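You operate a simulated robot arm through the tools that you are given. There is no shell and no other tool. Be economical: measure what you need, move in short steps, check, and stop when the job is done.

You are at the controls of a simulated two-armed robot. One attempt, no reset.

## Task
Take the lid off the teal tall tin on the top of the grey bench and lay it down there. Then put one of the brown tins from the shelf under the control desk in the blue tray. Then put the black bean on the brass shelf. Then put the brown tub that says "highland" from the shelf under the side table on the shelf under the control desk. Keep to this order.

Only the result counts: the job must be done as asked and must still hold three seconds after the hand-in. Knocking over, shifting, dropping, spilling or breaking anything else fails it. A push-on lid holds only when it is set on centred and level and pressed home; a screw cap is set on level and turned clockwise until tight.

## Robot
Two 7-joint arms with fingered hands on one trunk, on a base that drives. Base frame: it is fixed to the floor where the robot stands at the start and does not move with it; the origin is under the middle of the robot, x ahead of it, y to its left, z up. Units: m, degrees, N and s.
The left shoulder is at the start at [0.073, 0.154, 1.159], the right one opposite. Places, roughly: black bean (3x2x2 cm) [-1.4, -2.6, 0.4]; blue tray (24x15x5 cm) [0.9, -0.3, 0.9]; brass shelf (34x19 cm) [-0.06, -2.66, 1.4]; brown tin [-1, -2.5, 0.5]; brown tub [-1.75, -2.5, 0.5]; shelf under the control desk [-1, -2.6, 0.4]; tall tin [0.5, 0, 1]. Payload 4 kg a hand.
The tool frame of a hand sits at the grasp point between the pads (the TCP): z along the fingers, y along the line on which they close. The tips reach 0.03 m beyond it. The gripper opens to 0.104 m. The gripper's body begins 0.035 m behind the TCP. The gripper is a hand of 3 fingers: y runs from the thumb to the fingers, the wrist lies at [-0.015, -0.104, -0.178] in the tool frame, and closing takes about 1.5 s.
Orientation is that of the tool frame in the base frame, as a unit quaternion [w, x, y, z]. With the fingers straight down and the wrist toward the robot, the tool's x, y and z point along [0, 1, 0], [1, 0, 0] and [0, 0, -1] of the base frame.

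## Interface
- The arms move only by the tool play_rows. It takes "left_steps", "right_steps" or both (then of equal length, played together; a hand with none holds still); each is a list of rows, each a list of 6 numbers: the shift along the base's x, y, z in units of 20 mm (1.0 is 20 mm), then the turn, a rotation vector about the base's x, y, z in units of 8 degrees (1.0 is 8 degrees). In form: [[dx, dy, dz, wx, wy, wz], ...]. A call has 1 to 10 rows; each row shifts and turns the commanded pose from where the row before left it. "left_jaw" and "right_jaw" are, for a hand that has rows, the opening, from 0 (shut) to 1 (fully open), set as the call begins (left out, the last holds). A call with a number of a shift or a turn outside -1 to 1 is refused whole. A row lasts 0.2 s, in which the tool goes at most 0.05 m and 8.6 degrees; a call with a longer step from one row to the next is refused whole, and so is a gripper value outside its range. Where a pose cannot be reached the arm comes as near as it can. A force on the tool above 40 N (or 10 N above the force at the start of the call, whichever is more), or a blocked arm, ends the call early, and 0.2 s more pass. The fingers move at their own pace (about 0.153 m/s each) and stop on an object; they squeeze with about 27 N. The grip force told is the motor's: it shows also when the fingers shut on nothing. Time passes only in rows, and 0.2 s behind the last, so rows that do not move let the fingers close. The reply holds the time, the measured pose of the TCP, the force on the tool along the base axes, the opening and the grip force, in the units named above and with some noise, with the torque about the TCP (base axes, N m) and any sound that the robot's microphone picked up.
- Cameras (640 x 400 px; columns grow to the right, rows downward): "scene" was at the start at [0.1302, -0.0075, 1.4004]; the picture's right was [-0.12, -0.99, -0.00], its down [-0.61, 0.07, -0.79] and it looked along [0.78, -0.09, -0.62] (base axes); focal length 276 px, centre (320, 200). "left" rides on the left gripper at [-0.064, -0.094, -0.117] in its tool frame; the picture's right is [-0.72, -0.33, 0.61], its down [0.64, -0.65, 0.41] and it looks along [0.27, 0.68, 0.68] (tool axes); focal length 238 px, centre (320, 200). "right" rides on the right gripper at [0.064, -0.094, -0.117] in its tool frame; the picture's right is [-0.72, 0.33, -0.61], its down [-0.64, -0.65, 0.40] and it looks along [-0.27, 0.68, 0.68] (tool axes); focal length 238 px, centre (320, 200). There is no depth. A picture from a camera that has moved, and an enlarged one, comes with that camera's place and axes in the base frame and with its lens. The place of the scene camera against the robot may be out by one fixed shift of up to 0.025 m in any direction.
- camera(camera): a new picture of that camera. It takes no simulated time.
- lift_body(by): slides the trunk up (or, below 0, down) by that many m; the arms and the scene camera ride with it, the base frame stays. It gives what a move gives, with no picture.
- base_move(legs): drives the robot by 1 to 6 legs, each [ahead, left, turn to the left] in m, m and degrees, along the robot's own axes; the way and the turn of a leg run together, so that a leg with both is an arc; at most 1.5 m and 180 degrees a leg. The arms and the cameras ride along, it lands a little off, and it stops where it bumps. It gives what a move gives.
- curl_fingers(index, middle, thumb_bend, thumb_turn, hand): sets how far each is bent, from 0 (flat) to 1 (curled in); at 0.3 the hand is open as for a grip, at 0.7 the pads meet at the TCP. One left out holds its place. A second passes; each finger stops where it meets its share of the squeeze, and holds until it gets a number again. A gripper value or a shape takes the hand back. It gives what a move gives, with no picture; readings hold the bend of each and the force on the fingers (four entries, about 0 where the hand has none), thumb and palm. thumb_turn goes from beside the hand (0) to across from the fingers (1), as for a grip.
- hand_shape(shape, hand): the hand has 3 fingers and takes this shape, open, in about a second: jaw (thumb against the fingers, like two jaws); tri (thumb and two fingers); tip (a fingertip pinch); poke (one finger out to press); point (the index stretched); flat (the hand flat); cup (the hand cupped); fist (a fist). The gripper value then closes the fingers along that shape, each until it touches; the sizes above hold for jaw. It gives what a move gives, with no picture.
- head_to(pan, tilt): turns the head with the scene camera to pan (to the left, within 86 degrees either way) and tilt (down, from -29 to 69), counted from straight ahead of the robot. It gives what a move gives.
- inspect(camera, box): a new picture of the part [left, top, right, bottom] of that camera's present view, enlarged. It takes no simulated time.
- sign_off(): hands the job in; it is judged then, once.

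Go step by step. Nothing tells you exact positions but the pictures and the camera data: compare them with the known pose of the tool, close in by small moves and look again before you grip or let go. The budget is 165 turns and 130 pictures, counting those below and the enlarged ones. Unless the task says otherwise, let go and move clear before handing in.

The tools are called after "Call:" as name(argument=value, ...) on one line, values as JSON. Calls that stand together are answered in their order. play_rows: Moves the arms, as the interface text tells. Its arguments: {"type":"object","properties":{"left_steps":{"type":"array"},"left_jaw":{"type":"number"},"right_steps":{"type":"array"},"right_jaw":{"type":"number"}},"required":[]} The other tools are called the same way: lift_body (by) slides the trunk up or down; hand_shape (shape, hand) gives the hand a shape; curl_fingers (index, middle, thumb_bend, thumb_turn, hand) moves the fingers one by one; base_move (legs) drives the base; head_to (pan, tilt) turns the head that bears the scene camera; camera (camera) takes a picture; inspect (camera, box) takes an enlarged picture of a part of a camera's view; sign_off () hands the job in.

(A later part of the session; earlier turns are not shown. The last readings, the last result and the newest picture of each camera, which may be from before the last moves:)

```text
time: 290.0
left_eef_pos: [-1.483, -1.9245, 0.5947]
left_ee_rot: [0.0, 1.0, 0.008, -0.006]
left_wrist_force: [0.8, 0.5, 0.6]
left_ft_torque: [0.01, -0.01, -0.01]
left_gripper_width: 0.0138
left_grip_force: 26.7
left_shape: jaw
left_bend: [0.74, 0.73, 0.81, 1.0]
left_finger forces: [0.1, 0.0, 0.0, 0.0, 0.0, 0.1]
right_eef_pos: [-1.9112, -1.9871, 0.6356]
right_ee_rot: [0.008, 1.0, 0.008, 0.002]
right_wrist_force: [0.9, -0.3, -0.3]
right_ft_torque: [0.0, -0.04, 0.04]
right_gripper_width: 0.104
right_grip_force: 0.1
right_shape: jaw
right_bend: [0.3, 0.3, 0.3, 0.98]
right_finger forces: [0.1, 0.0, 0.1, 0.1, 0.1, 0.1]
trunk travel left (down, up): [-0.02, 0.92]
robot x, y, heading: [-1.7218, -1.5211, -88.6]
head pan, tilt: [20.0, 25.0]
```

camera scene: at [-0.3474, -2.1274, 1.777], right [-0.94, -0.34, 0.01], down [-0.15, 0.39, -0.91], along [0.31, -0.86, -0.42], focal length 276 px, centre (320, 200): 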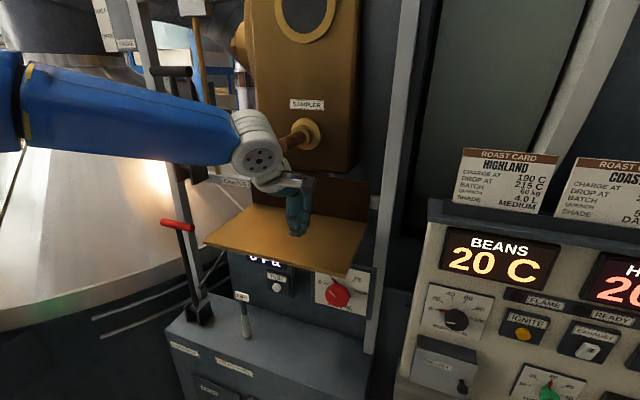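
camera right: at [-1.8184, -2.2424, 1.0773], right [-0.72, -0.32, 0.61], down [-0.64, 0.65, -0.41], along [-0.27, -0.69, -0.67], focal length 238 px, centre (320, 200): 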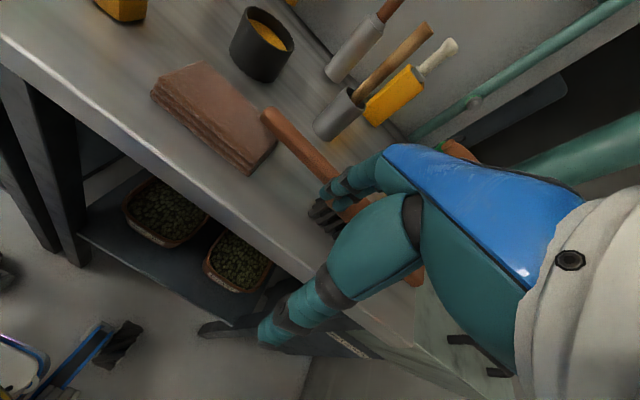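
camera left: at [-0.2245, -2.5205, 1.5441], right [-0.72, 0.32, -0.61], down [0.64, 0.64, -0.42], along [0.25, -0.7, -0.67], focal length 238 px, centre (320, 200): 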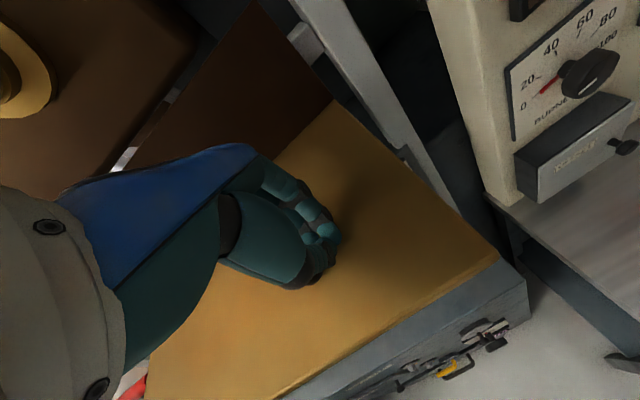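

Call:
play_rows(right_steps=[[0, 0, -1, 0, 0, 0], [0, 0, -1, 0, 0, 0], [0, 0, -1, 0, 0, 0], [0, 0, -1, 0, 0, 0], [0, 0, -0.8, 0, 0, 0], [0, 0, 0, 0, 0, 0]])

Call:
base_move(legs=[[0, 0, -1.3], [0.36, 0.185, 0]])

Call:
head_to(pan=-15, tilt=35)

Call:
camera(camera="right")

Call:
camera(camera="scene")

```text
time: 291.4
left_eef_pos: [-1.4826, -1.9223, 0.5952]
left_ee_rot: [0.0, 1.0, 0.009, -0.005]
left_wrist_force: [-0.1, 0.0, -0.8]
left_ft_torque: [0.0, -0.02, 0.02]
left_gripper_width: 0.0136
left_grip_force: 27.0
left_shape: jaw
left_bend: [0.74, 0.73, 0.81, 1.0]
left_finger forces: [0.0, 0.0, 0.1, 0.0, 0.0, 0.1]
right_eef_pos: [-1.9114, -1.9864, 0.5391]
right_ee_rot: [0.007, 1.0, 0.008, 0.001]
right_wrist_force: [1.1, 0.0, -0.6]
right_ft_torque: [-0.01, -0.02, -0.01]
right_gripper_width: 0.1034
right_grip_force: 0.0
right_shape: jaw
right_bend: [0.3, 0.3, 0.3, 0.98]
right_finger forces: [0.1, 0.0, 0.1, 0.1, 0.0, 0.0]
trunk travel left (down, up): [-0.02, 0.92]
robot x, y, heading: [-1.7252, -1.5196, -88.9]
head pan, tilt: [20.0, 25.0]
```

```text
time: 294.3
left_eef_pos: [-1.3097, -2.296, 0.595]
left_ee_rot: [-0.001, 1.0, -0.005, -0.005]
left_wrist_force: [0.4, -0.1, -0.3]
left_ft_torque: [-0.01, 0.0, -0.01]
left_gripper_width: 0.0137
left_grip_force: 26.9
left_shape: jaw
left_bend: [0.74, 0.73, 0.81, 1.0]
left_finger forces: [0.0, 0.0, 0.0, 0.0, 0.0, 0.1]
right_eef_pos: [-1.7409, -2.3453, 0.5389]
right_ee_rot: [0.007, 1.0, -0.006, 0.002]
right_wrist_force: [-0.9, 0.7, -0.2]
right_ft_torque: [0.01, -0.03, 0.01]
right_gripper_width: 0.1035
right_grip_force: 0.0
right_shape: jaw
right_bend: [0.3, 0.3, 0.3, 0.98]
right_finger forces: [0.1, 0.0, 0.1, 0.0, 0.1, 0.0]
trunk travel left (down, up): [-0.02, 0.92]
robot x, y, heading: [-1.54, -1.887, -90.4]
head pan, tilt: [20.0, 25.0]
```

```text
time: 295.3
left_eef_pos: [-1.3093, -2.295, 0.5942]
left_ee_rot: [0.002, 1.0, -0.005, -0.005]
left_wrist_force: [0.6, -0.1, -0.3]
left_ft_torque: [0.0, 0.01, -0.02]
left_gripper_width: 0.0135
left_grip_force: 27.1
left_shape: jaw
left_bend: [0.74, 0.73, 0.81, 1.0]
left_finger forces: [0.0, 0.1, 0.1, 0.0, 0.1, 0.0]
right_eef_pos: [-1.7396, -2.3457, 0.5403]
right_ee_rot: [0.007, 1.0, -0.006, 0.002]
right_wrist_force: [-0.1, -0.4, 0.3]
right_ft_torque: [0.03, 0.04, -0.02]
right_gripper_width: 0.1037
right_grip_force: 0.0
right_shape: jaw
right_bend: [0.3, 0.3, 0.3, 0.98]
right_finger forces: [0.0, 0.1, 0.1, 0.1, 0.0, 0.1]
trunk travel left (down, up): [-0.02, 0.92]
robot x, y, heading: [-1.5369, -1.8856, -90.4]
head pan, tilt: [-15.0, 35.0]
```

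```text
20 pictures are left
camera right: at [-1.6754, -2.2494, 0.6552], right [-0.73, -0.31, 0.62], down [-0.63, 0.65, -0.42], along [-0.27, -0.69, -0.67], focal length 238 px, centre (320, 200)
```

right: 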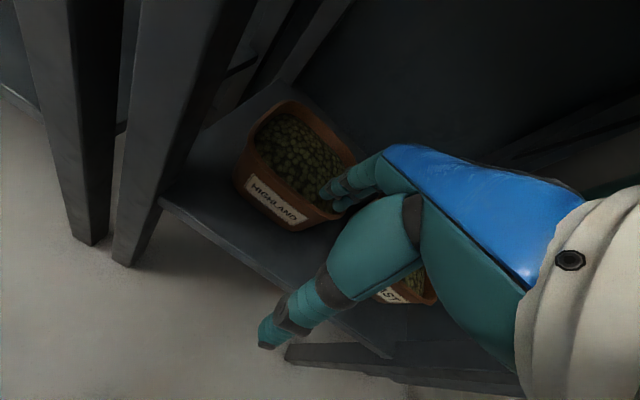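

```text
19 pictures are left
camera scene: at [-1.5705, -2.0175, 0.85], right [-0.96, 0.26, 0.0], down [0.15, 0.55, -0.82], along [-0.22, -0.79, -0.57], focal length 276 px, centre (320, 200)
```

scene: 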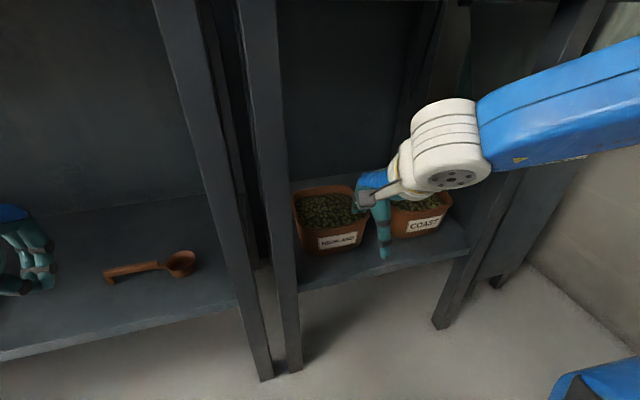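

The front rim's middle is at about [−1.72, −2.437, 0.46]. I'll position the right hand above it, thumb outside and fingers inside.

Call:
play_rows(right_steps=[[0.4, -0.9, 0, 0, 0, 0], [0.4, -0.9, 0, 0, 0, 0], [0, -0.9, 0, 0, 0, 0], [0, -0.9, 0, 0, 0, 0], [0, -0.9, 0, 0, 0, 0], [0, 0, -0.8, 0, 0, 0], [0, 0, 0, 0, 0, 0]])

Call:
inspect(camera="right", box=[160, 120, 420, 360])

Call:
inspect(camera="scene", box=[270, 150, 430, 290])

```text
time: 296.9
left_eef_pos: [-1.3098, -2.2949, 0.5937]
left_ee_rot: [0.002, 1.0, -0.006, -0.005]
left_wrist_force: [0.0, -0.4, -0.7]
left_ft_torque: [0.0, 0.0, -0.04]
left_gripper_width: 0.0135
left_grip_force: 27.1
left_shape: jaw
left_bend: [0.74, 0.73, 0.81, 1.0]
left_finger forces: [0.0, 0.0, 0.0, 0.0, 0.0, 0.1]
right_eef_pos: [-1.7231, -2.4348, 0.5243]
right_ee_rot: [0.008, 1.0, -0.006, 0.002]
right_wrist_force: [0.1, -0.5, 0.3]
right_ft_torque: [0.03, -0.01, 0.02]
right_gripper_width: 0.1037
right_grip_force: 0.0
right_shape: jaw
right_bend: [0.3, 0.3, 0.3, 0.98]
right_finger forces: [0.0, 0.0, 0.0, 0.1, 0.0, 0.0]
trunk travel left (down, up): [-0.02, 0.92]
robot x, y, heading: [-1.5412, -1.8881, -90.4]
head pan, tilt: [-15.0, 35.0]
```

```text
1.67 times, centred on (290, 240) of right
camera zoom: at [-1.659, -2.339, 0.6388], right [-0.72, -0.31, 0.62], down [-0.63, 0.65, -0.42], along [-0.27, -0.69, -0.67], focal length 397 px, centre (370, 133)
```

zoom: 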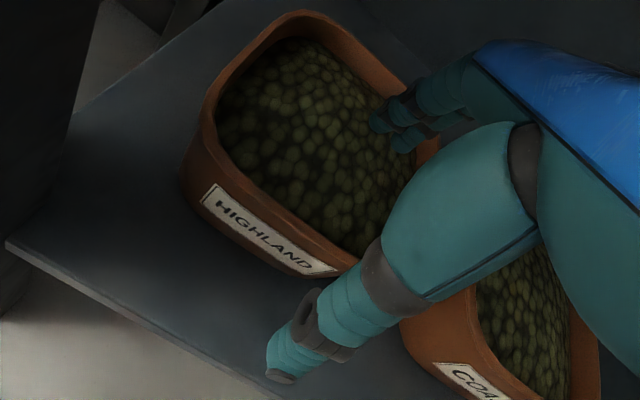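

```text
2.86 times, centred on (350, 220) of scene
camera zoom: at [-1.5705, -2.0177, 0.85], right [-0.96, 0.27, 0.0], down [0.15, 0.55, -0.82], along [-0.22, -0.79, -0.57], focal length 789 px, centre (234, 143)
```

zoom: 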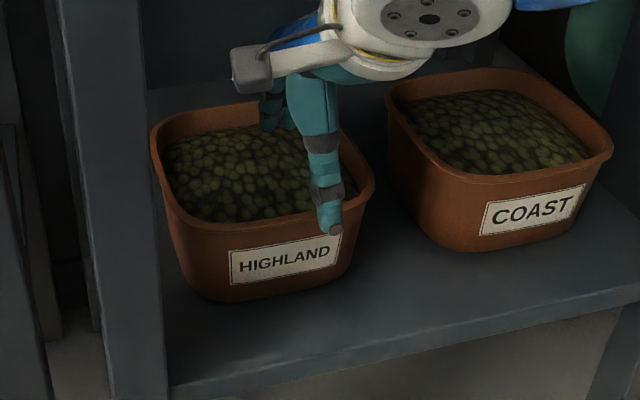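

The rim middle is nearer x = −1.697. I'll shift there, narrow the opening so the inner fingers stay close to the wall, and descend gently.

Call:
play_rows(right_steps=[[0.7, 0, 0, 0, 0, 0], [0.6, -0.1, 0, 0, 0, 0], [0, 0, 0, 0, 0, 0], [0, 0, 0, 0, 0, 0], [0, 0, -0.5, 0, 0, 0], [0, 0, -0.5, 0, 0, 0], [0, 0, 0, 0, 0, 0]], right_jaw=0.38)

Call:
inspect(camera="right", box=[160, 120, 420, 360])

Call:
inspect(camera="scene", box=[270, 150, 430, 290])

```text
time: 298.5
left_eef_pos: [-1.3097, -2.2948, 0.5952]
left_ee_rot: [0.0, 1.0, -0.005, -0.005]
left_wrist_force: [-0.3, 0.3, 0.1]
left_ft_torque: [0.01, 0.0, 0.0]
left_gripper_width: 0.0135
left_grip_force: 26.5
left_shape: jaw
left_bend: [0.74, 0.73, 0.81, 1.0]
left_finger forces: [0.0, 0.0, 0.1, 0.1, 0.0, 0.0]
right_eef_pos: [-1.6992, -2.4368, 0.5045]
right_ee_rot: [0.008, 1.0, -0.006, 0.002]
right_wrist_force: [0.2, -0.5, -0.7]
right_ft_torque: [-0.04, 0.02, 0.02]
right_gripper_width: 0.0399
right_grip_force: 0.1
right_shape: jaw
right_bend: [0.74, 0.5, 0.73, 1.0]
right_finger forces: [0.0, 0.1, 0.0, 0.0, 0.0, 0.0]
trunk travel left (down, up): [-0.02, 0.92]
robot x, y, heading: [-1.5394, -1.8868, -90.5]
head pan, tilt: [-15.0, 35.0]
```

```text
1.67 times, centred on (290, 240) of right
camera zoom: at [-1.6337, -2.3415, 0.6194], right [-0.72, -0.31, 0.62], down [-0.63, 0.65, -0.42], along [-0.27, -0.69, -0.67], focal length 397 px, centre (370, 133)
```

zoom: 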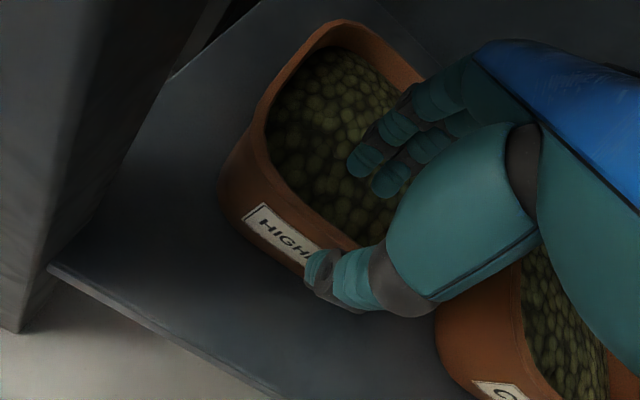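

```text
2.86 times, centred on (350, 220) of scene
camera zoom: at [-1.5705, -2.0178, 0.85], right [-0.96, 0.27, 0.0], down [0.15, 0.55, -0.82], along [-0.22, -0.79, -0.57], focal length 789 px, centre (234, 143)
```

zoom: 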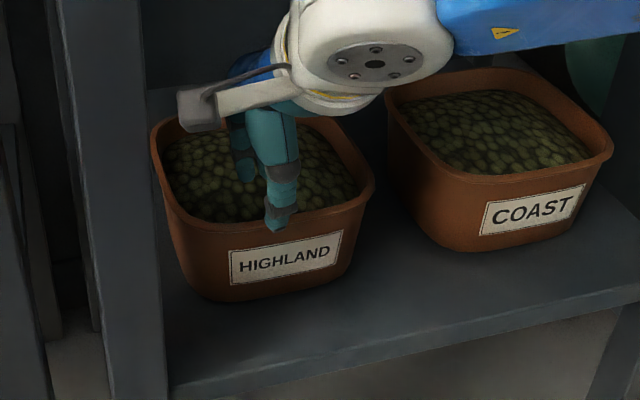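

Well aligned: thumb outside, fingers inside. I'll go down in small steps.

Call:
play_rows(right_steps=[[0, 0, -0.4, 0, 0, 0], [0, 0, -0.4, 0, 0, 0], [0, 0, -0.3, 0, 0, 0], [0, 0, 0, 0, 0, 0]])

Call:
play_rows(right_steps=[[0, 0, -0.2, 0, 0, 0], [0, 0, -0.2, 0, 0, 0], [0, 0, 0, 0, 0, 0]])

```text
time: 299.5
left_eef_pos: [-1.3091, -2.2941, 0.5948]
left_ee_rot: [0.002, 1.0, -0.005, -0.005]
left_wrist_force: [0.2, -0.2, 0.2]
left_ft_torque: [0.0, -0.02, 0.0]
left_gripper_width: 0.0138
left_grip_force: 26.7
left_shape: jaw
left_bend: [0.74, 0.73, 0.81, 1.0]
left_finger forces: [0.1, 0.0, 0.0, 0.1, 0.1, 0.0]
right_eef_pos: [-1.6979, -2.437, 0.4821]
right_ee_rot: [0.009, 1.0, -0.006, 0.001]
right_wrist_force: [0.0, -0.4, 0.1]
right_ft_torque: [0.03, 0.0, -0.06]
right_gripper_width: 0.04
right_grip_force: 0.1
right_shape: jaw
right_bend: [0.74, 0.5, 0.73, 1.0]
right_finger forces: [0.0, 0.1, 0.0, 0.0, 0.0, 0.0]
trunk travel left (down, up): [-0.02, 0.92]
robot x, y, heading: [-1.5377, -1.8854, -90.4]
head pan, tilt: [-15.0, 35.0]
```

```text
time: 300.3
left_eef_pos: [-1.3082, -2.2943, 0.5943]
left_ee_rot: [0.001, 1.0, -0.005, -0.005]
left_wrist_force: [-0.6, -0.6, -0.1]
left_ft_torque: [0.02, 0.02, -0.01]
left_gripper_width: 0.0137
left_grip_force: 26.8
left_shape: jaw
left_bend: [0.74, 0.73, 0.81, 1.0]
left_finger forces: [0.1, 0.0, 0.1, 0.0, 0.0, 0.0]
right_eef_pos: [-1.6997, -2.4351, 0.4748]
right_ee_rot: [0.009, 1.0, -0.006, 0.003]
right_wrist_force: [0.7, 0.4, -0.7]
right_ft_torque: [0.01, -0.02, 0.01]
right_gripper_width: 0.04
right_grip_force: 0.0
right_shape: jaw
right_bend: [0.74, 0.5, 0.73, 1.0]
right_finger forces: [0.1, 0.1, 0.1, 0.0, 0.1, 0.0]
right hand out of reach, approached as far as the arm can: row 2
trunk travel left (down, up): [-0.02, 0.92]
robot x, y, heading: [-1.542, -1.8886, -90.5]
head pan, tilt: [-15.0, 35.0]
```

No contact yet. I'll lower via the trunk by a further 1.2 cm to deepen the pinch.

Call:
lift_body(by=-0.012)

Call:
inspect(camera="scene", box=[270, 150, 430, 290])

```text
time: 300.9
left_eef_pos: [-1.3087, -2.2937, 0.5821]
left_ee_rot: [0.001, 1.0, -0.005, -0.005]
left_wrist_force: [-0.3, 0.5, 0.7]
left_ft_torque: [0.01, -0.01, 0.02]
left_gripper_width: 0.0139
left_grip_force: 27.2
left_shape: jaw
left_bend: [0.74, 0.73, 0.81, 1.0]
left_finger forces: [0.0, 0.0, 0.0, 0.1, 0.0, 0.1]
right_eef_pos: [-1.701, -2.4358, 0.4634]
right_ee_rot: [0.008, 1.0, -0.005, 0.002]
right_wrist_force: [0.2, 0.6, 0.2]
right_ft_torque: [0.0, -0.01, 0.01]
right_gripper_width: 0.0398
right_grip_force: 0.1
right_shape: jaw
right_bend: [0.74, 0.5, 0.73, 1.0]
right_finger forces: [0.0, 0.0, 0.1, 0.0, 0.1, 0.0]
trunk travel left (down, up): [-0.008, 0.932]
robot x, y, heading: [-1.536, -1.8868, -90.5]
head pan, tilt: [-15.0, 35.0]
```

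```text
2.86 times, centred on (350, 220) of scene
camera zoom: at [-1.5705, -2.0176, 0.8379], right [-0.96, 0.27, 0.0], down [0.15, 0.55, -0.82], along [-0.22, -0.79, -0.57], focal length 789 px, centre (234, 143)
```

zoom: 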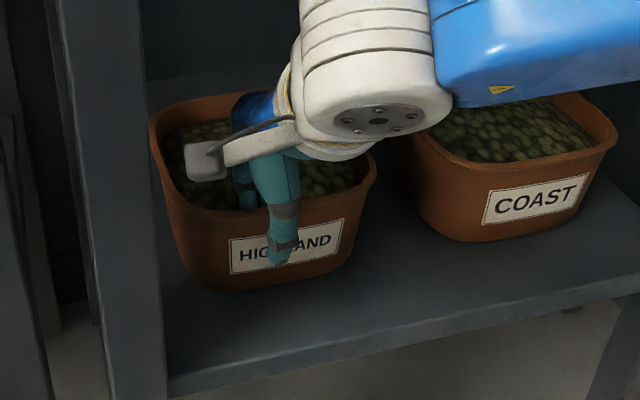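

The thumb overlaps the front wall well. Close the hand.

Call:
play_rows(right_steps=[[0, 0, 0, 0, 0, 0], [0, 0, 0, 0, 0, 0], [0, 0, 0, 0, 0, 0], [0, 0, 0, 0, 0, 0], [0, 0, 0, 0, 0, 0], [0, 0, 0, 0, 0, 0], [0, 0, 0, 0, 0, 0]], right_jaw=0)

```text
time: 302.5
left_eef_pos: [-1.3086, -2.2955, 0.5826]
left_ee_rot: [0.0, 1.0, -0.005, -0.005]
left_wrist_force: [0.3, 0.0, 1.2]
left_ft_torque: [0.01, -0.01, 0.0]
left_gripper_width: 0.0135
left_grip_force: 26.9
left_shape: jaw
left_bend: [0.74, 0.73, 0.81, 1.0]
left_finger forces: [0.0, 0.0, 0.0, 0.0, 0.0, 0.1]
right_eef_pos: [-1.7012, -2.4347, 0.4627]
right_ee_rot: [0.008, 1.0, -0.005, 0.002]
right_wrist_force: [-1.4, -3.8, -1.0]
right_ft_torque: [-0.13, 0.05, 0.01]
right_gripper_width: 0.0044
right_grip_force: 26.9
right_shape: jaw
right_bend: [0.74, 0.57, 0.48, 1.0]
right_finger forces: [15.0, 8.1, 0.0, 0.0, 19.8, 0.0]
trunk travel left (down, up): [-0.008, 0.932]
robot x, y, heading: [-1.5398, -1.889, -90.4]
head pan, tilt: [-15.0, 35.0]
```

A firm pinch on the wall. I'll test lift by a few mm and read the force and torque.

Call:
play_rows(right_steps=[[0, 0, 0.15, 0, 0, 0], [0, 0, 0.15, 0, 0, 0], [0, 0, 0, 0, 0, 0]])

Call:
inspect(camera="scene", box=[270, 150, 430, 290])

```text
time: 303.3
left_eef_pos: [-1.3088, -2.2945, 0.5828]
left_ee_rot: [0.0, 1.0, -0.006, -0.005]
left_wrist_force: [0.1, 0.7, 0.2]
left_ft_torque: [0.0, 0.01, -0.01]
left_gripper_width: 0.0134
left_grip_force: 27.1
left_shape: jaw
left_bend: [0.74, 0.73, 0.81, 1.0]
left_finger forces: [0.0, 0.0, 0.0, 0.0, 0.0, 0.0]
right_eef_pos: [-1.7015, -2.434, 0.467]
right_ee_rot: [0.007, 1.0, -0.004, 0.002]
right_wrist_force: [0.3, -1.5, -5.1]
right_ft_torque: [0.03, -0.01, -0.01]
right_gripper_width: 0.0045
right_grip_force: 27.1
right_shape: jaw
right_bend: [0.74, 0.57, 0.48, 1.0]
right_finger forces: [14.4, 7.7, 0.0, 0.1, 21.1, 0.0]
trunk travel left (down, up): [-0.008, 0.932]
robot x, y, heading: [-1.539, -1.8855, -90.5]
head pan, tilt: [-15.0, 35.0]
```

```text
2.86 times, centred on (350, 220) of scene
camera zoom: at [-1.5707, -2.0184, 0.8378], right [-0.96, 0.27, 0.0], down [0.15, 0.56, -0.82], along [-0.22, -0.79, -0.58], focal length 789 px, centre (234, 143)
```

zoom: 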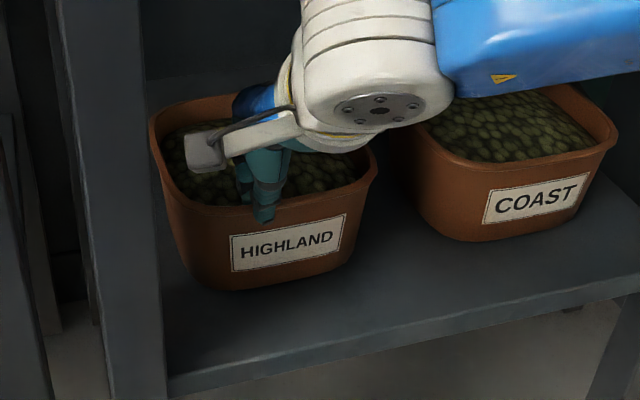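

Only about half the weight came up and the wall pivots in the grip, so the full tub (around 1 kg) needs two hands. I'll set it down and draw it forward ~7 cm on the shelf so that both the front and back walls become accessible.

Call:
play_rows(right_steps=[[0, 0, -0.1, 0, 0, 0], [0, 0.4, 0, 0, 0, 0], [0, 0.5, 0, 0, 0, 0], [0, 0.5, 0, 0, 0, 0], [0, 0.5, 0, 0, 0, 0], [0, 0.5, 0, 0, 0, 0], [0, 0.5, 0, 0, 0, 0], [0, 0.4, 0, 0, 0, 0], [0, 0, 0, 0, 0, 0]])

Call:
inspect(camera="scene", box=[250, 140, 450, 320])

```text
time: 305.3
left_eef_pos: [-1.3077, -2.2948, 0.5823]
left_ee_rot: [0.0, 1.0, -0.006, -0.006]
left_wrist_force: [-0.2, 0.4, 0.6]
left_ft_torque: [0.01, 0.0, -0.01]
left_gripper_width: 0.0137
left_grip_force: 27.3
left_shape: jaw
left_bend: [0.74, 0.73, 0.81, 1.0]
left_finger forces: [0.0, 0.0, 0.1, 0.0, 0.0, 0.0]
right_eef_pos: [-1.7002, -2.3694, 0.4665]
right_ee_rot: [0.008, 1.0, -0.007, 0.003]
right_wrist_force: [0.1, -1.5, -5.5]
right_ft_torque: [-0.04, 0.0, 0.04]
right_gripper_width: 0.0043
right_grip_force: 27.1
right_shape: jaw
right_bend: [0.74, 0.57, 0.48, 1.0]
right_finger forces: [14.0, 8.9, 0.0, 0.0, 22.1, 0.0]
trunk travel left (down, up): [-0.008, 0.932]
robot x, y, heading: [-1.5367, -1.8865, -90.3]
head pan, tilt: [-15.0, 35.0]
```

```text
2.22 times, centred on (350, 230) of scene
camera zoom: at [-1.5707, -2.0182, 0.8378], right [-0.96, 0.27, 0.0], down [0.15, 0.56, -0.82], along [-0.22, -0.79, -0.58], focal length 614 px, centre (253, 133)
```

zoom: 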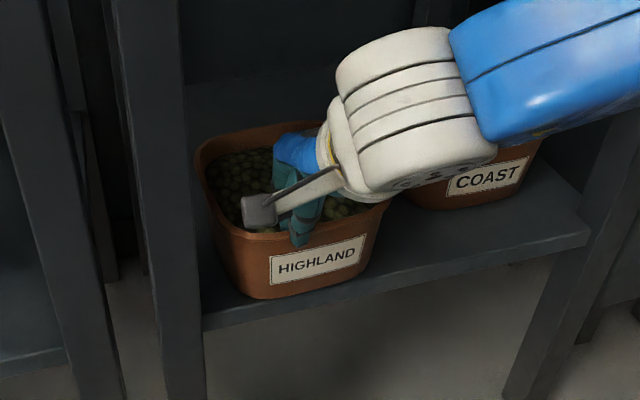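

The tub is drawn forward to the shelf edge with its centre still supported. I'll set it down, release and rise, then shift the base so the tub is straight ahead.

Call:
play_rows(right_steps=[[0, 0, -0.15, 0, 0, 0], [0, 0, -0.1, 0, 0, 0], [0, 0, 0, 0, 0, 0]])

Call:
play_rows(right_steps=[[0, 0, 0, 0, 0, 0], [0, 0, 0, 0, 0, 0], [0, 0, 0, 0, 0, 0], [0, 0, 0, 0, 0, 0], [0, 0, 0.4, 0, 0, 0], [0, 0, 0.8, 0, 0, 0], [0, 0, 0.8, 0, 0, 0], [0, 0, 0.8, 0, 0, 0], [0, 0, 0.8, 0, 0, 0], [0, 0, 0.4, 0, 0, 0]], right_jaw=0.38)

Call:
base_move(legs=[[-0.03, -0.16, 0]])

```text
time: 306.1
left_eef_pos: [-1.3087, -2.2944, 0.5822]
left_ee_rot: [0.001, 1.0, -0.005, -0.006]
left_wrist_force: [-0.2, -0.3, -0.4]
left_ft_torque: [-0.03, 0.0, -0.02]
left_gripper_width: 0.0134
left_grip_force: 27.0
left_shape: jaw
left_bend: [0.74, 0.73, 0.81, 1.0]
left_finger forces: [0.1, 0.1, 0.0, 0.0, 0.0, 0.1]
right_eef_pos: [-1.7009, -2.3678, 0.4621]
right_ee_rot: [0.009, 1.0, -0.005, 0.003]
right_wrist_force: [0.4, 1.7, 1.7]
right_ft_torque: [-0.11, -0.03, 0.05]
right_gripper_width: 0.0043
right_grip_force: 27.0
right_shape: jaw
right_bend: [0.74, 0.57, 0.47, 1.0]
right_finger forces: [15.0, 8.6, 0.0, 0.1, 24.1, 0.1]
trunk travel left (down, up): [-0.008, 0.932]
robot x, y, heading: [-1.536, -1.8864, -90.3]
head pan, tilt: [-15.0, 35.0]
```

```text
time: 308.3
left_eef_pos: [-1.3091, -2.2946, 0.5827]
left_ee_rot: [0.001, 1.0, -0.005, -0.005]
left_wrist_force: [0.0, 0.2, -0.1]
left_ft_torque: [0.01, 0.02, 0.03]
left_gripper_width: 0.0139
left_grip_force: 27.1
left_shape: jaw
left_bend: [0.74, 0.73, 0.81, 1.0]
left_finger forces: [0.0, 0.1, 0.0, 0.0, 0.0, 0.0]
right_eef_pos: [-1.7005, -2.3684, 0.541]
right_ee_rot: [0.008, 1.0, -0.006, 0.002]
right_wrist_force: [0.2, -0.2, -0.2]
right_ft_torque: [0.05, 0.01, -0.04]
right_gripper_width: 0.0393
right_grip_force: 0.0
right_shape: jaw
right_bend: [0.74, 0.5, 0.73, 1.0]
right_finger forces: [0.0, 0.0, 0.1, 0.0, 0.1, 0.0]
trunk travel left (down, up): [-0.008, 0.932]
robot x, y, heading: [-1.5396, -1.8877, -90.1]
head pan, tilt: [-15.0, 35.0]
```

```text
time: 309.7
left_eef_pos: [-1.4669, -2.2628, 0.5823]
left_ee_rot: [0.001, 1.0, -0.004, -0.006]
left_wrist_force: [-0.5, -0.2, -0.9]
left_ft_torque: [-0.02, -0.01, 0.0]
left_gripper_width: 0.0135
left_grip_force: 27.2
left_shape: jaw
left_bend: [0.74, 0.73, 0.81, 1.0]
left_finger forces: [0.1, 0.1, 0.0, 0.1, 0.0, 0.0]
right_eef_pos: [-1.8583, -2.3366, 0.5431]
right_ee_rot: [0.008, 1.0, -0.005, 0.001]
right_wrist_force: [0.8, 0.3, 0.5]
right_ft_torque: [-0.02, -0.02, -0.01]
right_gripper_width: 0.0391
right_grip_force: 0.0
right_shape: jaw
right_bend: [0.74, 0.5, 0.73, 1.0]
right_finger forces: [0.0, 0.0, 0.0, 0.0, 0.0, 0.1]
trunk travel left (down, up): [-0.008, 0.932]
robot x, y, heading: [-1.7007, -1.8548, -90.5]
head pan, tilt: [-15.0, 35.0]
```

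Call:
base_move(legs=[[0.07, 0, 0.4]])

Call:
play_rows(right_steps=[[0, -0.9, 0, 0, 0, 0], [0.5, -0.9, 0, 0, 0, 0.5], [0.7, -0.9, 0, 0, 0, 0.5], [0.8, -0.9, 0, 0, 0, 0.5], [0.9, -0.9, 0, 0, 0, 0.5], [0.9, -0.9, 0, 0, 0, 0], [0.9, 0, 0, 0, 0, 0], [0.9, 0, 0, 0, 0, 0], [0, 0, 0, 0, 0, 0]])

Call:
camera(camera="right")

```text
time: 310.8
left_eef_pos: [-1.4648, -2.3325, 0.5819]
left_ee_rot: [0.001, 1.0, -0.001, -0.006]
left_wrist_force: [0.2, 0.1, 0.1]
left_ft_torque: [0.01, 0.0, 0.03]
left_gripper_width: 0.0136
left_grip_force: 26.8
left_shape: jaw
left_bend: [0.74, 0.73, 0.81, 1.0]
left_finger forces: [0.0, 0.0, 0.0, 0.0, 0.1, 0.0]
right_eef_pos: [-1.8566, -2.4088, 0.5417]
right_ee_rot: [0.008, 1.0, -0.002, 0.003]
right_wrist_force: [0.2, -0.2, 0.3]
right_ft_torque: [0.0, 0.0, 0.0]
right_gripper_width: 0.0394
right_grip_force: 0.1
right_shape: jaw
right_bend: [0.74, 0.5, 0.73, 1.0]
right_finger forces: [0.0, 0.0, 0.0, 0.0, 0.0, 0.1]
trunk travel left (down, up): [-0.008, 0.932]
robot x, y, heading: [-1.697, -1.9257, -89.8]
head pan, tilt: [-15.0, 35.0]
```

```text
time: 312.8
left_eef_pos: [-1.4658, -2.3307, 0.5832]
left_ee_rot: [0.001, 1.0, -0.001, -0.005]
left_wrist_force: [-0.2, -0.2, -0.1]
left_ft_torque: [0.02, 0.03, -0.02]
left_gripper_width: 0.0136
left_grip_force: 27.2
left_shape: jaw
left_bend: [0.74, 0.73, 0.81, 1.0]
left_finger forces: [0.1, 0.0, 0.0, 0.0, 0.1, 0.1]
right_eef_pos: [-1.8068, -2.4647, 0.5397]
right_ee_rot: [0.01, 0.995, 0.104, 0.004]
right_wrist_force: [0.3, -0.6, 0.2]
right_ft_torque: [-0.02, 0.02, 0.01]
right_gripper_width: 0.0391
right_grip_force: 0.2
right_shape: jaw
right_bend: [0.74, 0.5, 0.73, 1.0]
right_finger forces: [0.1, 0.0, 0.0, 0.1, 0.1, 0.0]
right hand out of reach, approached as far as the arm can: row 5, 6, 7, 8
trunk travel left (down, up): [-0.008, 0.932]
robot x, y, heading: [-1.6983, -1.9256, -90.1]
head pan, tilt: [-15.0, 35.0]
```

```text
11 pictures are left
camera right: at [-1.7642, -2.3577, 0.6541], right [-0.64, -0.46, 0.61], down [-0.76, 0.5, -0.42], along [-0.11, -0.74, -0.67], focal length 238 px, centre (320, 200)
```

right: 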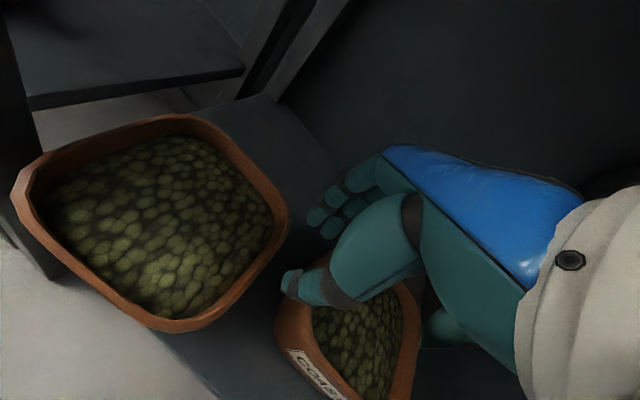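

Reaching the back wall is too far inward. Better: right hand on the right wall (wrist outwards) and left hand on the front-left corner in front of the legs, so the grip line passes through the tub's centre. I'll move closer and yaw the right hand by 80°.

Call:
base_move(legs=[[0.04, 0, 0]])

Call:
play_rows(right_steps=[[0, 0.1, 0.3, 0, 0, 1], [0, 0.1, 0.2, 0, 0, 1], [0, 0.1, 0, 0, 0, 1], [0, 0.1, 0, 0, 0, 1], [0.2, 0, 0, 0, 0, 1], [0.2, 0, 0, 0, 0, 1], [0.2, 0, 0, 0, 0, 1], [0.2, 0, 0, 0, 0, 1], [0.3, 0, 0, 0, 0, 1], [0.3, 0, 0, 0, 0, 0.75]])

```text
time: 313.6
left_eef_pos: [-1.4652, -2.3706, 0.5832]
left_ee_rot: [0.0, 1.0, 0.0, -0.005]
left_wrist_force: [-0.7, 1.4, -0.2]
left_ft_torque: [-0.01, 0.01, -0.01]
left_gripper_width: 0.0134
left_grip_force: 27.2
left_shape: jaw
left_bend: [0.74, 0.73, 0.81, 1.0]
left_finger forces: [0.1, 0.0, 0.0, 0.0, 0.0, 0.0]
right_eef_pos: [-1.8059, -2.5048, 0.5389]
right_ee_rot: [0.01, 0.994, 0.105, 0.004]
right_wrist_force: [-0.3, -0.7, -0.1]
right_ft_torque: [0.01, 0.01, 0.01]
right_gripper_width: 0.0393
right_grip_force: 0.1
right_shape: jaw
right_bend: [0.74, 0.5, 0.73, 1.0]
right_finger forces: [0.1, 0.1, 0.0, 0.0, 0.0, 0.1]
trunk travel left (down, up): [-0.008, 0.932]
robot x, y, heading: [-1.6995, -1.9653, -89.9]
head pan, tilt: [-15.0, 35.0]
```

```text
time: 315.8
left_eef_pos: [-1.465, -2.3692, 0.5832]
left_ee_rot: [0.001, 1.0, 0.0, -0.005]
left_wrist_force: [-0.4, 0.6, 1.0]
left_ft_torque: [0.02, 0.01, -0.02]
left_gripper_width: 0.0137
left_grip_force: 27.3
left_shape: jaw
left_bend: [0.74, 0.73, 0.81, 1.0]
left_finger forces: [0.0, 0.0, 0.0, 0.0, 0.0, 0.0]
right_eef_pos: [-1.6897, -2.2233, 0.5001]
right_ee_rot: [0.011, 0.715, 0.699, 0.007]
right_wrist_force: [0.2, 0.1, 0.5]
right_ft_torque: [-0.03, -0.03, 0.0]
right_gripper_width: 0.0393
right_grip_force: 0.0
right_shape: jaw
right_bend: [0.74, 0.5, 0.73, 1.0]
right_finger forces: [0.1, 0.0, 0.0, 0.0, 0.0, 0.0]
right hand out of reach, approached as far as the arm can: row 5, 6, 7, 8, 9, 10
trunk travel left (down, up): [-0.008, 0.932]
robot x, y, heading: [-1.6989, -1.966, -89.7]
head pan, tilt: [-15.0, 35.0]
```

The arm swung the hand back toward me to achieve that yaw. I need to check nothing was touched.

Call:
camera(camera="scene")

```text
10 pictures are left
camera scene: at [-1.7284, -2.0968, 0.838], right [-0.97, 0.26, 0.0], down [0.15, 0.56, -0.82], along [-0.21, -0.79, -0.57], focal length 276 px, centre (320, 200)
```

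scene: 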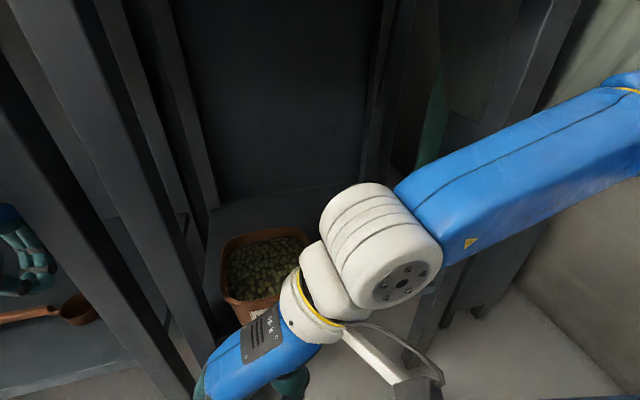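

The tub was not disturbed. The right arm's elbow posture limits it, so I'll back off to open space and reset the posture via the wide start-like pose, then rehearse the reach there.

Call:
base_move(legs=[[-0.35, 0, 0], [0, 0.35, 0]])

Call:
play_rows(right_steps=[[-1, 0, 0.5, 0, 0, -1], [-1, 0, 0.5, 0, 0, -1], [-1, 0, 0.5, 0, 0, -1], [-1, 0, 0.5, 0, 0, -1], [-1, 0, 0.5, 0, 0, -1], [-1, -0.5, 0.5, 0, 0, -1], [-1, -0.5, 0.5, 0, 0, -1], [-1, -0.5, 0.5, 0, 0, -1], [-1, -0.8, 0.5, 0, 0, -1], [-1, -0.8, 0.5, 0, 0, -1]])

Call:
play_rows(right_steps=[[-1, -1, 0, 0, 0, -1], [-1, -1, 0, 0, 0, 0], [-1, -1, 0, 0, 0, 0], [-1, -1, 0, 0, 0, 0], [-1, -1, 0, 0, 0, 0], [-1, -1, 0, 0, 0, 0], [-1, -1, 0, 0, 0, 0], [-1, -1, 0, 0, 0, 0], [-1, 0, 0, 0, 0, 0], [0, 0, 0, 0, 0, 0]])

```text
time: 320.0
left_eef_pos: [-1.1183, -2.0155, 0.5839]
left_ee_rot: [0.002, 1.0, 0.0, -0.005]
left_wrist_force: [-0.1, 0.5, 0.0]
left_ft_torque: [-0.02, -0.05, -0.05]
left_gripper_width: 0.0134
left_grip_force: 27.7
left_shape: jaw
left_bend: [0.74, 0.73, 0.81, 1.0]
left_finger forces: [0.0, 0.1, 0.0, 0.0, 0.0, 0.0]
right_eef_pos: [-1.3422, -1.869, 0.501]
right_ee_rot: [0.011, 0.715, 0.699, 0.007]
right_wrist_force: [0.1, 0.0, 0.5]
right_ft_torque: [0.0, -0.02, -0.02]
right_gripper_width: 0.0393
right_grip_force: 0.0
right_shape: jaw
right_bend: [0.74, 0.5, 0.73, 1.0]
right_finger forces: [0.0, 0.1, 0.1, 0.0, 0.0, 0.1]
trunk travel left (down, up): [-0.008, 0.932]
robot x, y, heading: [-1.3531, -1.6081, -90.0]
head pan, tilt: [-15.0, 35.0]
```

```text
time: 322.2
left_eef_pos: [-1.1165, -2.0144, 0.5829]
left_ee_rot: [0.002, 1.0, -0.001, -0.005]
left_wrist_force: [-1.0, -0.1, -0.7]
left_ft_torque: [0.01, -0.03, -0.01]
left_gripper_width: 0.0135
left_grip_force: 27.4
left_shape: jaw
left_bend: [0.74, 0.73, 0.81, 1.0]
left_finger forces: [0.1, 0.1, 0.0, 0.0, 0.0, 0.1]
right_eef_pos: [-1.5438, -1.9743, 0.6488]
right_ee_rot: [0.013, 0.997, 0.075, -0.002]
right_wrist_force: [0.4, 0.0, 0.0]
right_ft_torque: [-0.01, -0.01, 0.0]
right_gripper_width: 0.039
right_grip_force: 0.0
right_shape: jaw
right_bend: [0.74, 0.5, 0.73, 1.0]
right_finger forces: [0.0, 0.1, 0.0, 0.0, 0.1, 0.0]
right hand out of reach, approached as far as the arm can: row 1, 3, 4, 5
trunk travel left (down, up): [-0.008, 0.932]
robot x, y, heading: [-1.3484, -1.6083, -89.9]
head pan, tilt: [-15.0, 35.0]
```

```text
time: 324.4
left_eef_pos: [-1.119, -2.0135, 0.5835]
left_ee_rot: [0.002, 1.0, 0.0, -0.006]
left_wrist_force: [-0.4, 0.6, -0.9]
left_ft_torque: [0.01, 0.03, -0.02]
left_gripper_width: 0.0137
left_grip_force: 27.5
left_shape: jaw
left_bend: [0.74, 0.73, 0.81, 1.0]
left_finger forces: [0.0, 0.0, 0.0, 0.0, 0.0, 0.0]
right_eef_pos: [-1.72, -2.1351, 0.6463]
right_ee_rot: [0.011, 1.0, 0.007, -0.004]
right_wrist_force: [-0.4, -0.1, -0.1]
right_ft_torque: [0.01, -0.02, -0.03]
right_gripper_width: 0.0394
right_grip_force: 0.0
right_shape: jaw
right_bend: [0.74, 0.5, 0.73, 1.0]
right_finger forces: [0.0, 0.0, 0.1, 0.0, 0.0, 0.0]
trunk travel left (down, up): [-0.008, 0.932]
robot x, y, heading: [-1.3508, -1.6093, -89.9]
head pan, tilt: [-15.0, 35.0]
```

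Call:
play_rows(right_steps=[[1, -0.3, 0, 0, 0, 0], [1, -0.3, 0, 0, 0, 0], [1, -0.3, 0, 0, 0, 0], [1, -0.3, 0, 0, 0, 0], [1, -0.3, 0, 0, 0, 0], [1, -0.3, 0, 0, 0, 0], [1, -0.3, 0, 0, 0, 0], [1, -0.3, 0, 0, 0, 0], [1, -0.3, 0, 0, 0, 0], [1, -0.3, 0, 0, 0, 0]])

Call:
play_rows(right_steps=[[1, 0, 0, 0, 0, 0], [1, 0, 0, 0, 0, 0], [1, 0, 0, 0, 0, 0], [1, 0, 0, 0, 0, 0], [1, 0, 0, 0, 0, 0], [1, 0, 0, 0, 0, 0], [0, 0, -0.5, 0, 0, 0], [0, 0, -1, 0, 0, 0], [0, 0, -1, 0, 0, 0], [0, 0, -1, 0, 0, 0]])

```text
time: 326.6
left_eef_pos: [-1.1182, -2.0149, 0.5834]
left_ee_rot: [0.002, 1.0, 0.0, -0.006]
left_wrist_force: [0.2, -0.1, 0.6]
left_ft_torque: [-0.02, 0.06, 0.0]
left_gripper_width: 0.0135
left_grip_force: 26.6
left_shape: jaw
left_bend: [0.74, 0.73, 0.81, 1.0]
left_finger forces: [0.1, 0.1, 0.1, 0.0, 0.0, 0.0]
right_eef_pos: [-1.523, -2.1954, 0.6484]
right_ee_rot: [0.011, 1.0, 0.005, -0.002]
right_wrist_force: [0.3, 0.4, 0.8]
right_ft_torque: [-0.01, 0.0, 0.0]
right_gripper_width: 0.0394
right_grip_force: 0.0
right_shape: jaw
right_bend: [0.74, 0.5, 0.73, 1.0]
right_finger forces: [0.0, 0.1, 0.0, 0.0, 0.0, 0.0]
trunk travel left (down, up): [-0.008, 0.932]
robot x, y, heading: [-1.351, -1.6108, -89.7]
head pan, tilt: [-15.0, 35.0]
```

```text
time: 328.8
left_eef_pos: [-1.1177, -2.015, 0.5838]
left_ee_rot: [0.001, 1.0, 0.001, -0.005]
left_wrist_force: [0.8, -0.4, -0.4]
left_ft_torque: [0.0, -0.03, 0.0]
left_gripper_width: 0.0137
left_grip_force: 27.1
left_shape: jaw
left_bend: [0.74, 0.73, 0.81, 1.0]
left_finger forces: [0.1, 0.1, 0.0, 0.0, 0.0, 0.1]
right_eef_pos: [-1.5087, -2.187, 0.5784]
right_ee_rot: [0.011, 1.0, 0.006, -0.003]
right_wrist_force: [-0.2, 0.0, -0.8]
right_ft_torque: [0.01, -0.01, 0.02]
right_gripper_width: 0.0394
right_grip_force: 0.0
right_shape: jaw
right_bend: [0.74, 0.5, 0.73, 1.0]
right_finger forces: [0.0, 0.0, 0.0, 0.1, 0.0, 0.1]
right hand out of reach, approached as far as the arm can: row 1, 2, 3, 4, 5, 6
trunk travel left (down, up): [-0.008, 0.932]
robot x, y, heading: [-1.3506, -1.6078, -89.8]
head pan, tilt: [-15.0, 35.0]
```

Inward reach seems tied to the low trunk. Since the tub now sits at the shelf front, I can work with a higher trunk; I'll raise it and test the inward, lower reach here.

Call:
lift_body(by=0.3)

Call:
play_rows(right_steps=[[0, 0, -1, 0, 0, 0], [0, 0, -1, 0, 0, 0], [0.5, 0, -1, 0, 0, 0], [1, 0, -1, 0, 0, 0], [1, 0, -1, 0, 0, 0], [1, 0, -1, 0, 0, 0], [1, 0, -1, 0, 0, 0], [1, 0, -1, 0, 0, 0], [0.2, 0, -1, 0, 0, 0], [0, 0, -1, 0, 0, 0]])

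Call:
play_rows(right_steps=[[0, 0, -1, 0, 0, 0], [0, 0, -1, 0, 0, 0], [0, 0, -1, 0, 0, 0], [0, 0, -1, 0, 0, 0], [0, 0, -1, 0, 0, 0], [0, 0, -1, 0, 0, 0], [0, 0, -1, 0, 0, 0], [0, 0, 0, 0, 0, 0]], left_steps=[[-0.8, 0, -1, 0, 0, 0], [-0.8, 0, -1, 0, 0, 0], [-0.8, 0, -1, 0, 0, 0], [-0.8, 0, -1, 0, 0, 0], [-0.8, 0, -1, 0, 0, 0], [-0.8, 0, -1, 0, 0, 0], [-0.8, 0, -1, 0, 0, 0], [-0.8, 0, -1, 0, 0, 0]], left_jaw=0.38)

```text
time: 331.8
left_eef_pos: [-1.1175, -2.0154, 0.8838]
left_ee_rot: [0.001, 1.0, 0.0, -0.005]
left_wrist_force: [-0.8, 0.1, 0.0]
left_ft_torque: [0.0, 0.02, 0.01]
left_gripper_width: 0.0136
left_grip_force: 26.9
left_shape: jaw
left_bend: [0.74, 0.73, 0.81, 1.0]
left_finger forces: [0.0, 0.0, 0.0, 0.1, 0.0, 0.0]
right_eef_pos: [-1.5081, -2.1882, 0.8784]
right_ee_rot: [0.011, 1.0, 0.006, -0.003]
right_wrist_force: [-0.2, -0.4, -1.2]
right_ft_torque: [-0.02, 0.02, -0.03]
right_gripper_width: 0.0395
right_grip_force: 0.2
right_shape: jaw
right_bend: [0.74, 0.5, 0.73, 1.0]
right_finger forces: [0.1, 0.1, 0.1, 0.0, 0.0, 0.1]
trunk travel left (down, up): [-0.308, 0.632]
robot x, y, heading: [-1.3509, -1.6121, -89.9]
head pan, tilt: [-15.0, 35.0]
```

```text
time: 334.0
left_eef_pos: [-1.1173, -2.0161, 0.8844]
left_ee_rot: [0.002, 1.0, 0.0, -0.006]
left_wrist_force: [0.8, -0.5, -0.2]
left_ft_torque: [-0.01, 0.03, 0.0]
left_gripper_width: 0.0138
left_grip_force: 27.1
left_shape: jaw
left_bend: [0.74, 0.73, 0.81, 1.0]
left_finger forces: [0.1, 0.0, 0.0, 0.1, 0.1, 0.1]
right_eef_pos: [-1.4986, -2.1489, 0.7635]
right_ee_rot: [0.012, 1.0, 0.007, -0.003]
right_wrist_force: [-1.0, 0.0, -0.2]
right_ft_torque: [-0.01, 0.03, 0.02]
right_gripper_width: 0.0393
right_grip_force: 0.0
right_shape: jaw
right_bend: [0.74, 0.5, 0.73, 1.0]
right_finger forces: [0.0, 0.0, 0.1, 0.0, 0.0, 0.0]
right hand out of reach, approached as far as the arm can: row 3, 4, 5, 6, 7, 8, 9, 10
trunk travel left (down, up): [-0.308, 0.632]
robot x, y, heading: [-1.3499, -1.6094, -90.1]
head pan, tilt: [-15.0, 35.0]
```

```text
time: 335.8
left_eef_pos: [-1.2373, -2.0141, 0.7305]
left_ee_rot: [0.004, 1.0, 0.0, -0.006]
left_wrist_force: [-0.2, 0.6, -0.3]
left_ft_torque: [0.01, 0.0, 0.01]
left_gripper_width: 0.0395
left_grip_force: 0.0
left_shape: jaw
left_bend: [0.74, 0.5, 0.73, 1.0]
left_finger forces: [0.0, 0.0, 0.1, 0.0, 0.0, 0.0]
left hand out of reach, approached as far as the arm can: row 8
right_eef_pos: [-1.5471, -2.1175, 0.6612]
right_ee_rot: [0.012, 1.0, 0.007, -0.003]
right_wrist_force: [-0.2, -0.4, -0.7]
right_ft_torque: [0.01, 0.01, -0.03]
right_gripper_width: 0.0393
right_grip_force: 0.2
right_shape: jaw
right_bend: [0.74, 0.5, 0.73, 1.0]
right_finger forces: [0.0, 0.0, 0.0, 0.0, 0.0, 0.1]
right hand out of reach, approached as far as the arm can: row 1, 2, 3, 4, 5, 6, 7
trunk travel left (down, up): [-0.308, 0.632]
robot x, y, heading: [-1.3482, -1.6103, -89.9]
head pan, tilt: [-15.0, 35.0]
```

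The left arm now reaches inward well, but the right is in an awkward elbow posture. I'll look at the right arm's posture once.

Call:
head_to(pan=-45, tilt=20)

Call:
camera(camera="scene")

```text
time: 336.7
left_eef_pos: [-1.2375, -2.0146, 0.7278]
left_ee_rot: [0.002, 1.0, -0.001, -0.004]
left_wrist_force: [-0.6, 0.4, 0.4]
left_ft_torque: [0.0, 0.03, -0.02]
left_gripper_width: 0.0393
left_grip_force: 0.0
left_shape: jaw
left_bend: [0.74, 0.5, 0.73, 1.0]
left_finger forces: [0.1, 0.0, 0.0, 0.1, 0.1, 0.0]
right_eef_pos: [-1.5472, -2.1163, 0.6604]
right_ee_rot: [0.012, 1.0, 0.007, -0.002]
right_wrist_force: [0.4, -0.2, 0.2]
right_ft_torque: [0.04, -0.01, 0.02]
right_gripper_width: 0.0392
right_grip_force: 0.0
right_shape: jaw
right_bend: [0.74, 0.5, 0.73, 1.0]
right_finger forces: [0.1, 0.0, 0.1, 0.1, 0.0, 0.1]
trunk travel left (down, up): [-0.308, 0.632]
robot x, y, heading: [-1.3518, -1.6078, -89.8]
head pan, tilt: [-45.0, 20.0]
```

```text
9 pictures are left
camera scene: at [-1.4251, -1.7238, 1.1617], right [-0.71, 0.7, 0.0], down [0.24, 0.24, -0.94], along [-0.66, -0.67, -0.34], focal length 276 px, centre (320, 200)
```

scene: 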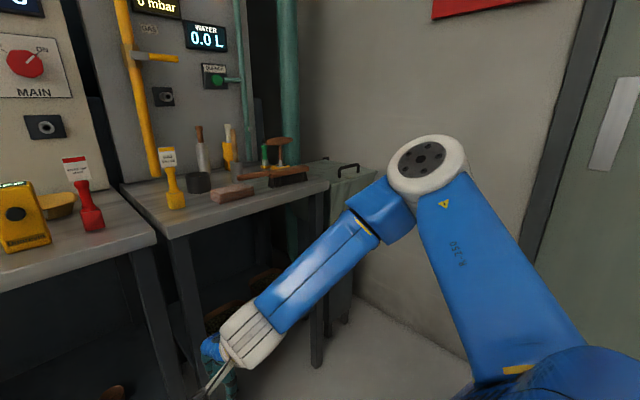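

Plan: rotate the tub 45° on the shelf, then grip its two forward-facing walls close to the left and right corners, with the hands yawed ±45° — reachable for both arms and with the weight nearly on the grip line. First I'll restore the low trunk pose.

Call:
play_rows(right_steps=[[0, 0, 1, 0, 0, 0], [0, 0, 1, 0, 0, 0], [0, 0, 1, 0, 0, 0], [0, 0, 1, 0, 0, 0], [0, 0, 1, 0, 0, 0], [0, 0, 1, 0, 0, 0], [0, 0, 1, 0, 0, 0], [0, 0, 1, 0, 0, 0], [0, 0, 1, 0, 0, 0], [0, 0, 0, 0, 0, 0]], left_steps=[[0, 0, 1, 0, 0, 0], [0, 0, 1, 0, 0, 0], [0, 0, 1, 0, 0, 0], [0, 0, 1, 0, 0, 0], [0, 0, 1, 0, 0, 0], [0, 0, 0, 0, 0, 0], [0, 0, 0, 0, 0, 0], [0, 0, 0, 0, 0, 0], [0, 0, 0, 0, 0, 0], [0, 0, 0, 0, 0, 0]])

Call:
lift_body(by=-0.285)

Call:
base_move(legs=[[0.26, -0.16, 0]])

```text
time: 338.9
left_eef_pos: [-1.238, -2.0153, 0.8283]
left_ee_rot: [0.002, 1.0, 0.0, -0.006]
left_wrist_force: [0.9, 0.6, -0.1]
left_ft_torque: [-0.02, -0.01, 0.0]
left_gripper_width: 0.0392
left_grip_force: 0.0
left_shape: jaw
left_bend: [0.74, 0.5, 0.73, 1.0]
left_finger forces: [0.0, 0.0, 0.1, 0.0, 0.0, 0.0]
right_eef_pos: [-1.5487, -2.117, 0.8394]
right_ee_rot: [0.011, 1.0, 0.006, -0.004]
right_wrist_force: [-0.1, 0.4, 1.2]
right_ft_torque: [-0.04, 0.02, 0.0]
right_gripper_width: 0.0394
right_grip_force: 0.1
right_shape: jaw
right_bend: [0.74, 0.5, 0.73, 1.0]
right_finger forces: [0.0, 0.0, 0.0, 0.0, 0.0, 0.1]
trunk travel left (down, up): [-0.308, 0.632]
robot x, y, heading: [-1.353, -1.6082, -90.0]
head pan, tilt: [-45.0, 20.0]
```

```text
time: 341.8
left_eef_pos: [-1.2364, -2.0142, 0.5441]
left_ee_rot: [0.002, 1.0, 0.0, -0.006]
left_wrist_force: [0.5, 0.0, -0.4]
left_ft_torque: [0.02, 0.0, 0.03]
left_gripper_width: 0.0393
left_grip_force: 0.0
left_shape: jaw
left_bend: [0.74, 0.5, 0.73, 1.0]
left_finger forces: [0.0, 0.0, 0.0, 0.0, 0.1, 0.1]
right_eef_pos: [-1.5485, -2.1171, 0.5545]
right_ee_rot: [0.011, 1.0, 0.006, -0.003]
right_wrist_force: [0.3, 0.0, -0.3]
right_ft_torque: [-0.02, -0.03, 0.0]
right_gripper_width: 0.0391
right_grip_force: 0.0
right_shape: jaw
right_bend: [0.74, 0.5, 0.73, 1.0]
right_finger forces: [0.0, 0.0, 0.0, 0.0, 0.1, 0.0]
trunk travel left (down, up): [-0.023, 0.917]
robot x, y, heading: [-1.3486, -1.6096, -90.0]
head pan, tilt: [-45.0, 20.0]
```

```text
time: 343.9
left_eef_pos: [-1.3945, -2.2755, 0.5432]
left_ee_rot: [0.001, 1.0, 0.001, -0.005]
left_wrist_force: [0.4, 0.0, 0.0]
left_ft_torque: [0.01, 0.0, 0.0]
left_gripper_width: 0.0393
left_grip_force: 0.0
left_shape: jaw
left_bend: [0.74, 0.5, 0.73, 1.0]
left_finger forces: [0.1, 0.1, 0.0, 0.1, 0.0, 0.0]
right_eef_pos: [-1.7048, -2.3781, 0.5548]
right_ee_rot: [0.012, 1.0, 0.008, -0.003]
right_wrist_force: [-0.5, 0.1, -0.7]
right_ft_torque: [-0.01, -0.01, 0.0]
right_gripper_width: 0.0395
right_grip_force: 0.1
right_shape: jaw
right_bend: [0.74, 0.5, 0.73, 1.0]
right_finger forces: [0.0, 0.0, 0.1, 0.1, 0.1, 0.0]
trunk travel left (down, up): [-0.023, 0.917]
robot x, y, heading: [-1.5088, -1.869, -89.7]
head pan, tilt: [-45.0, 20.0]
```

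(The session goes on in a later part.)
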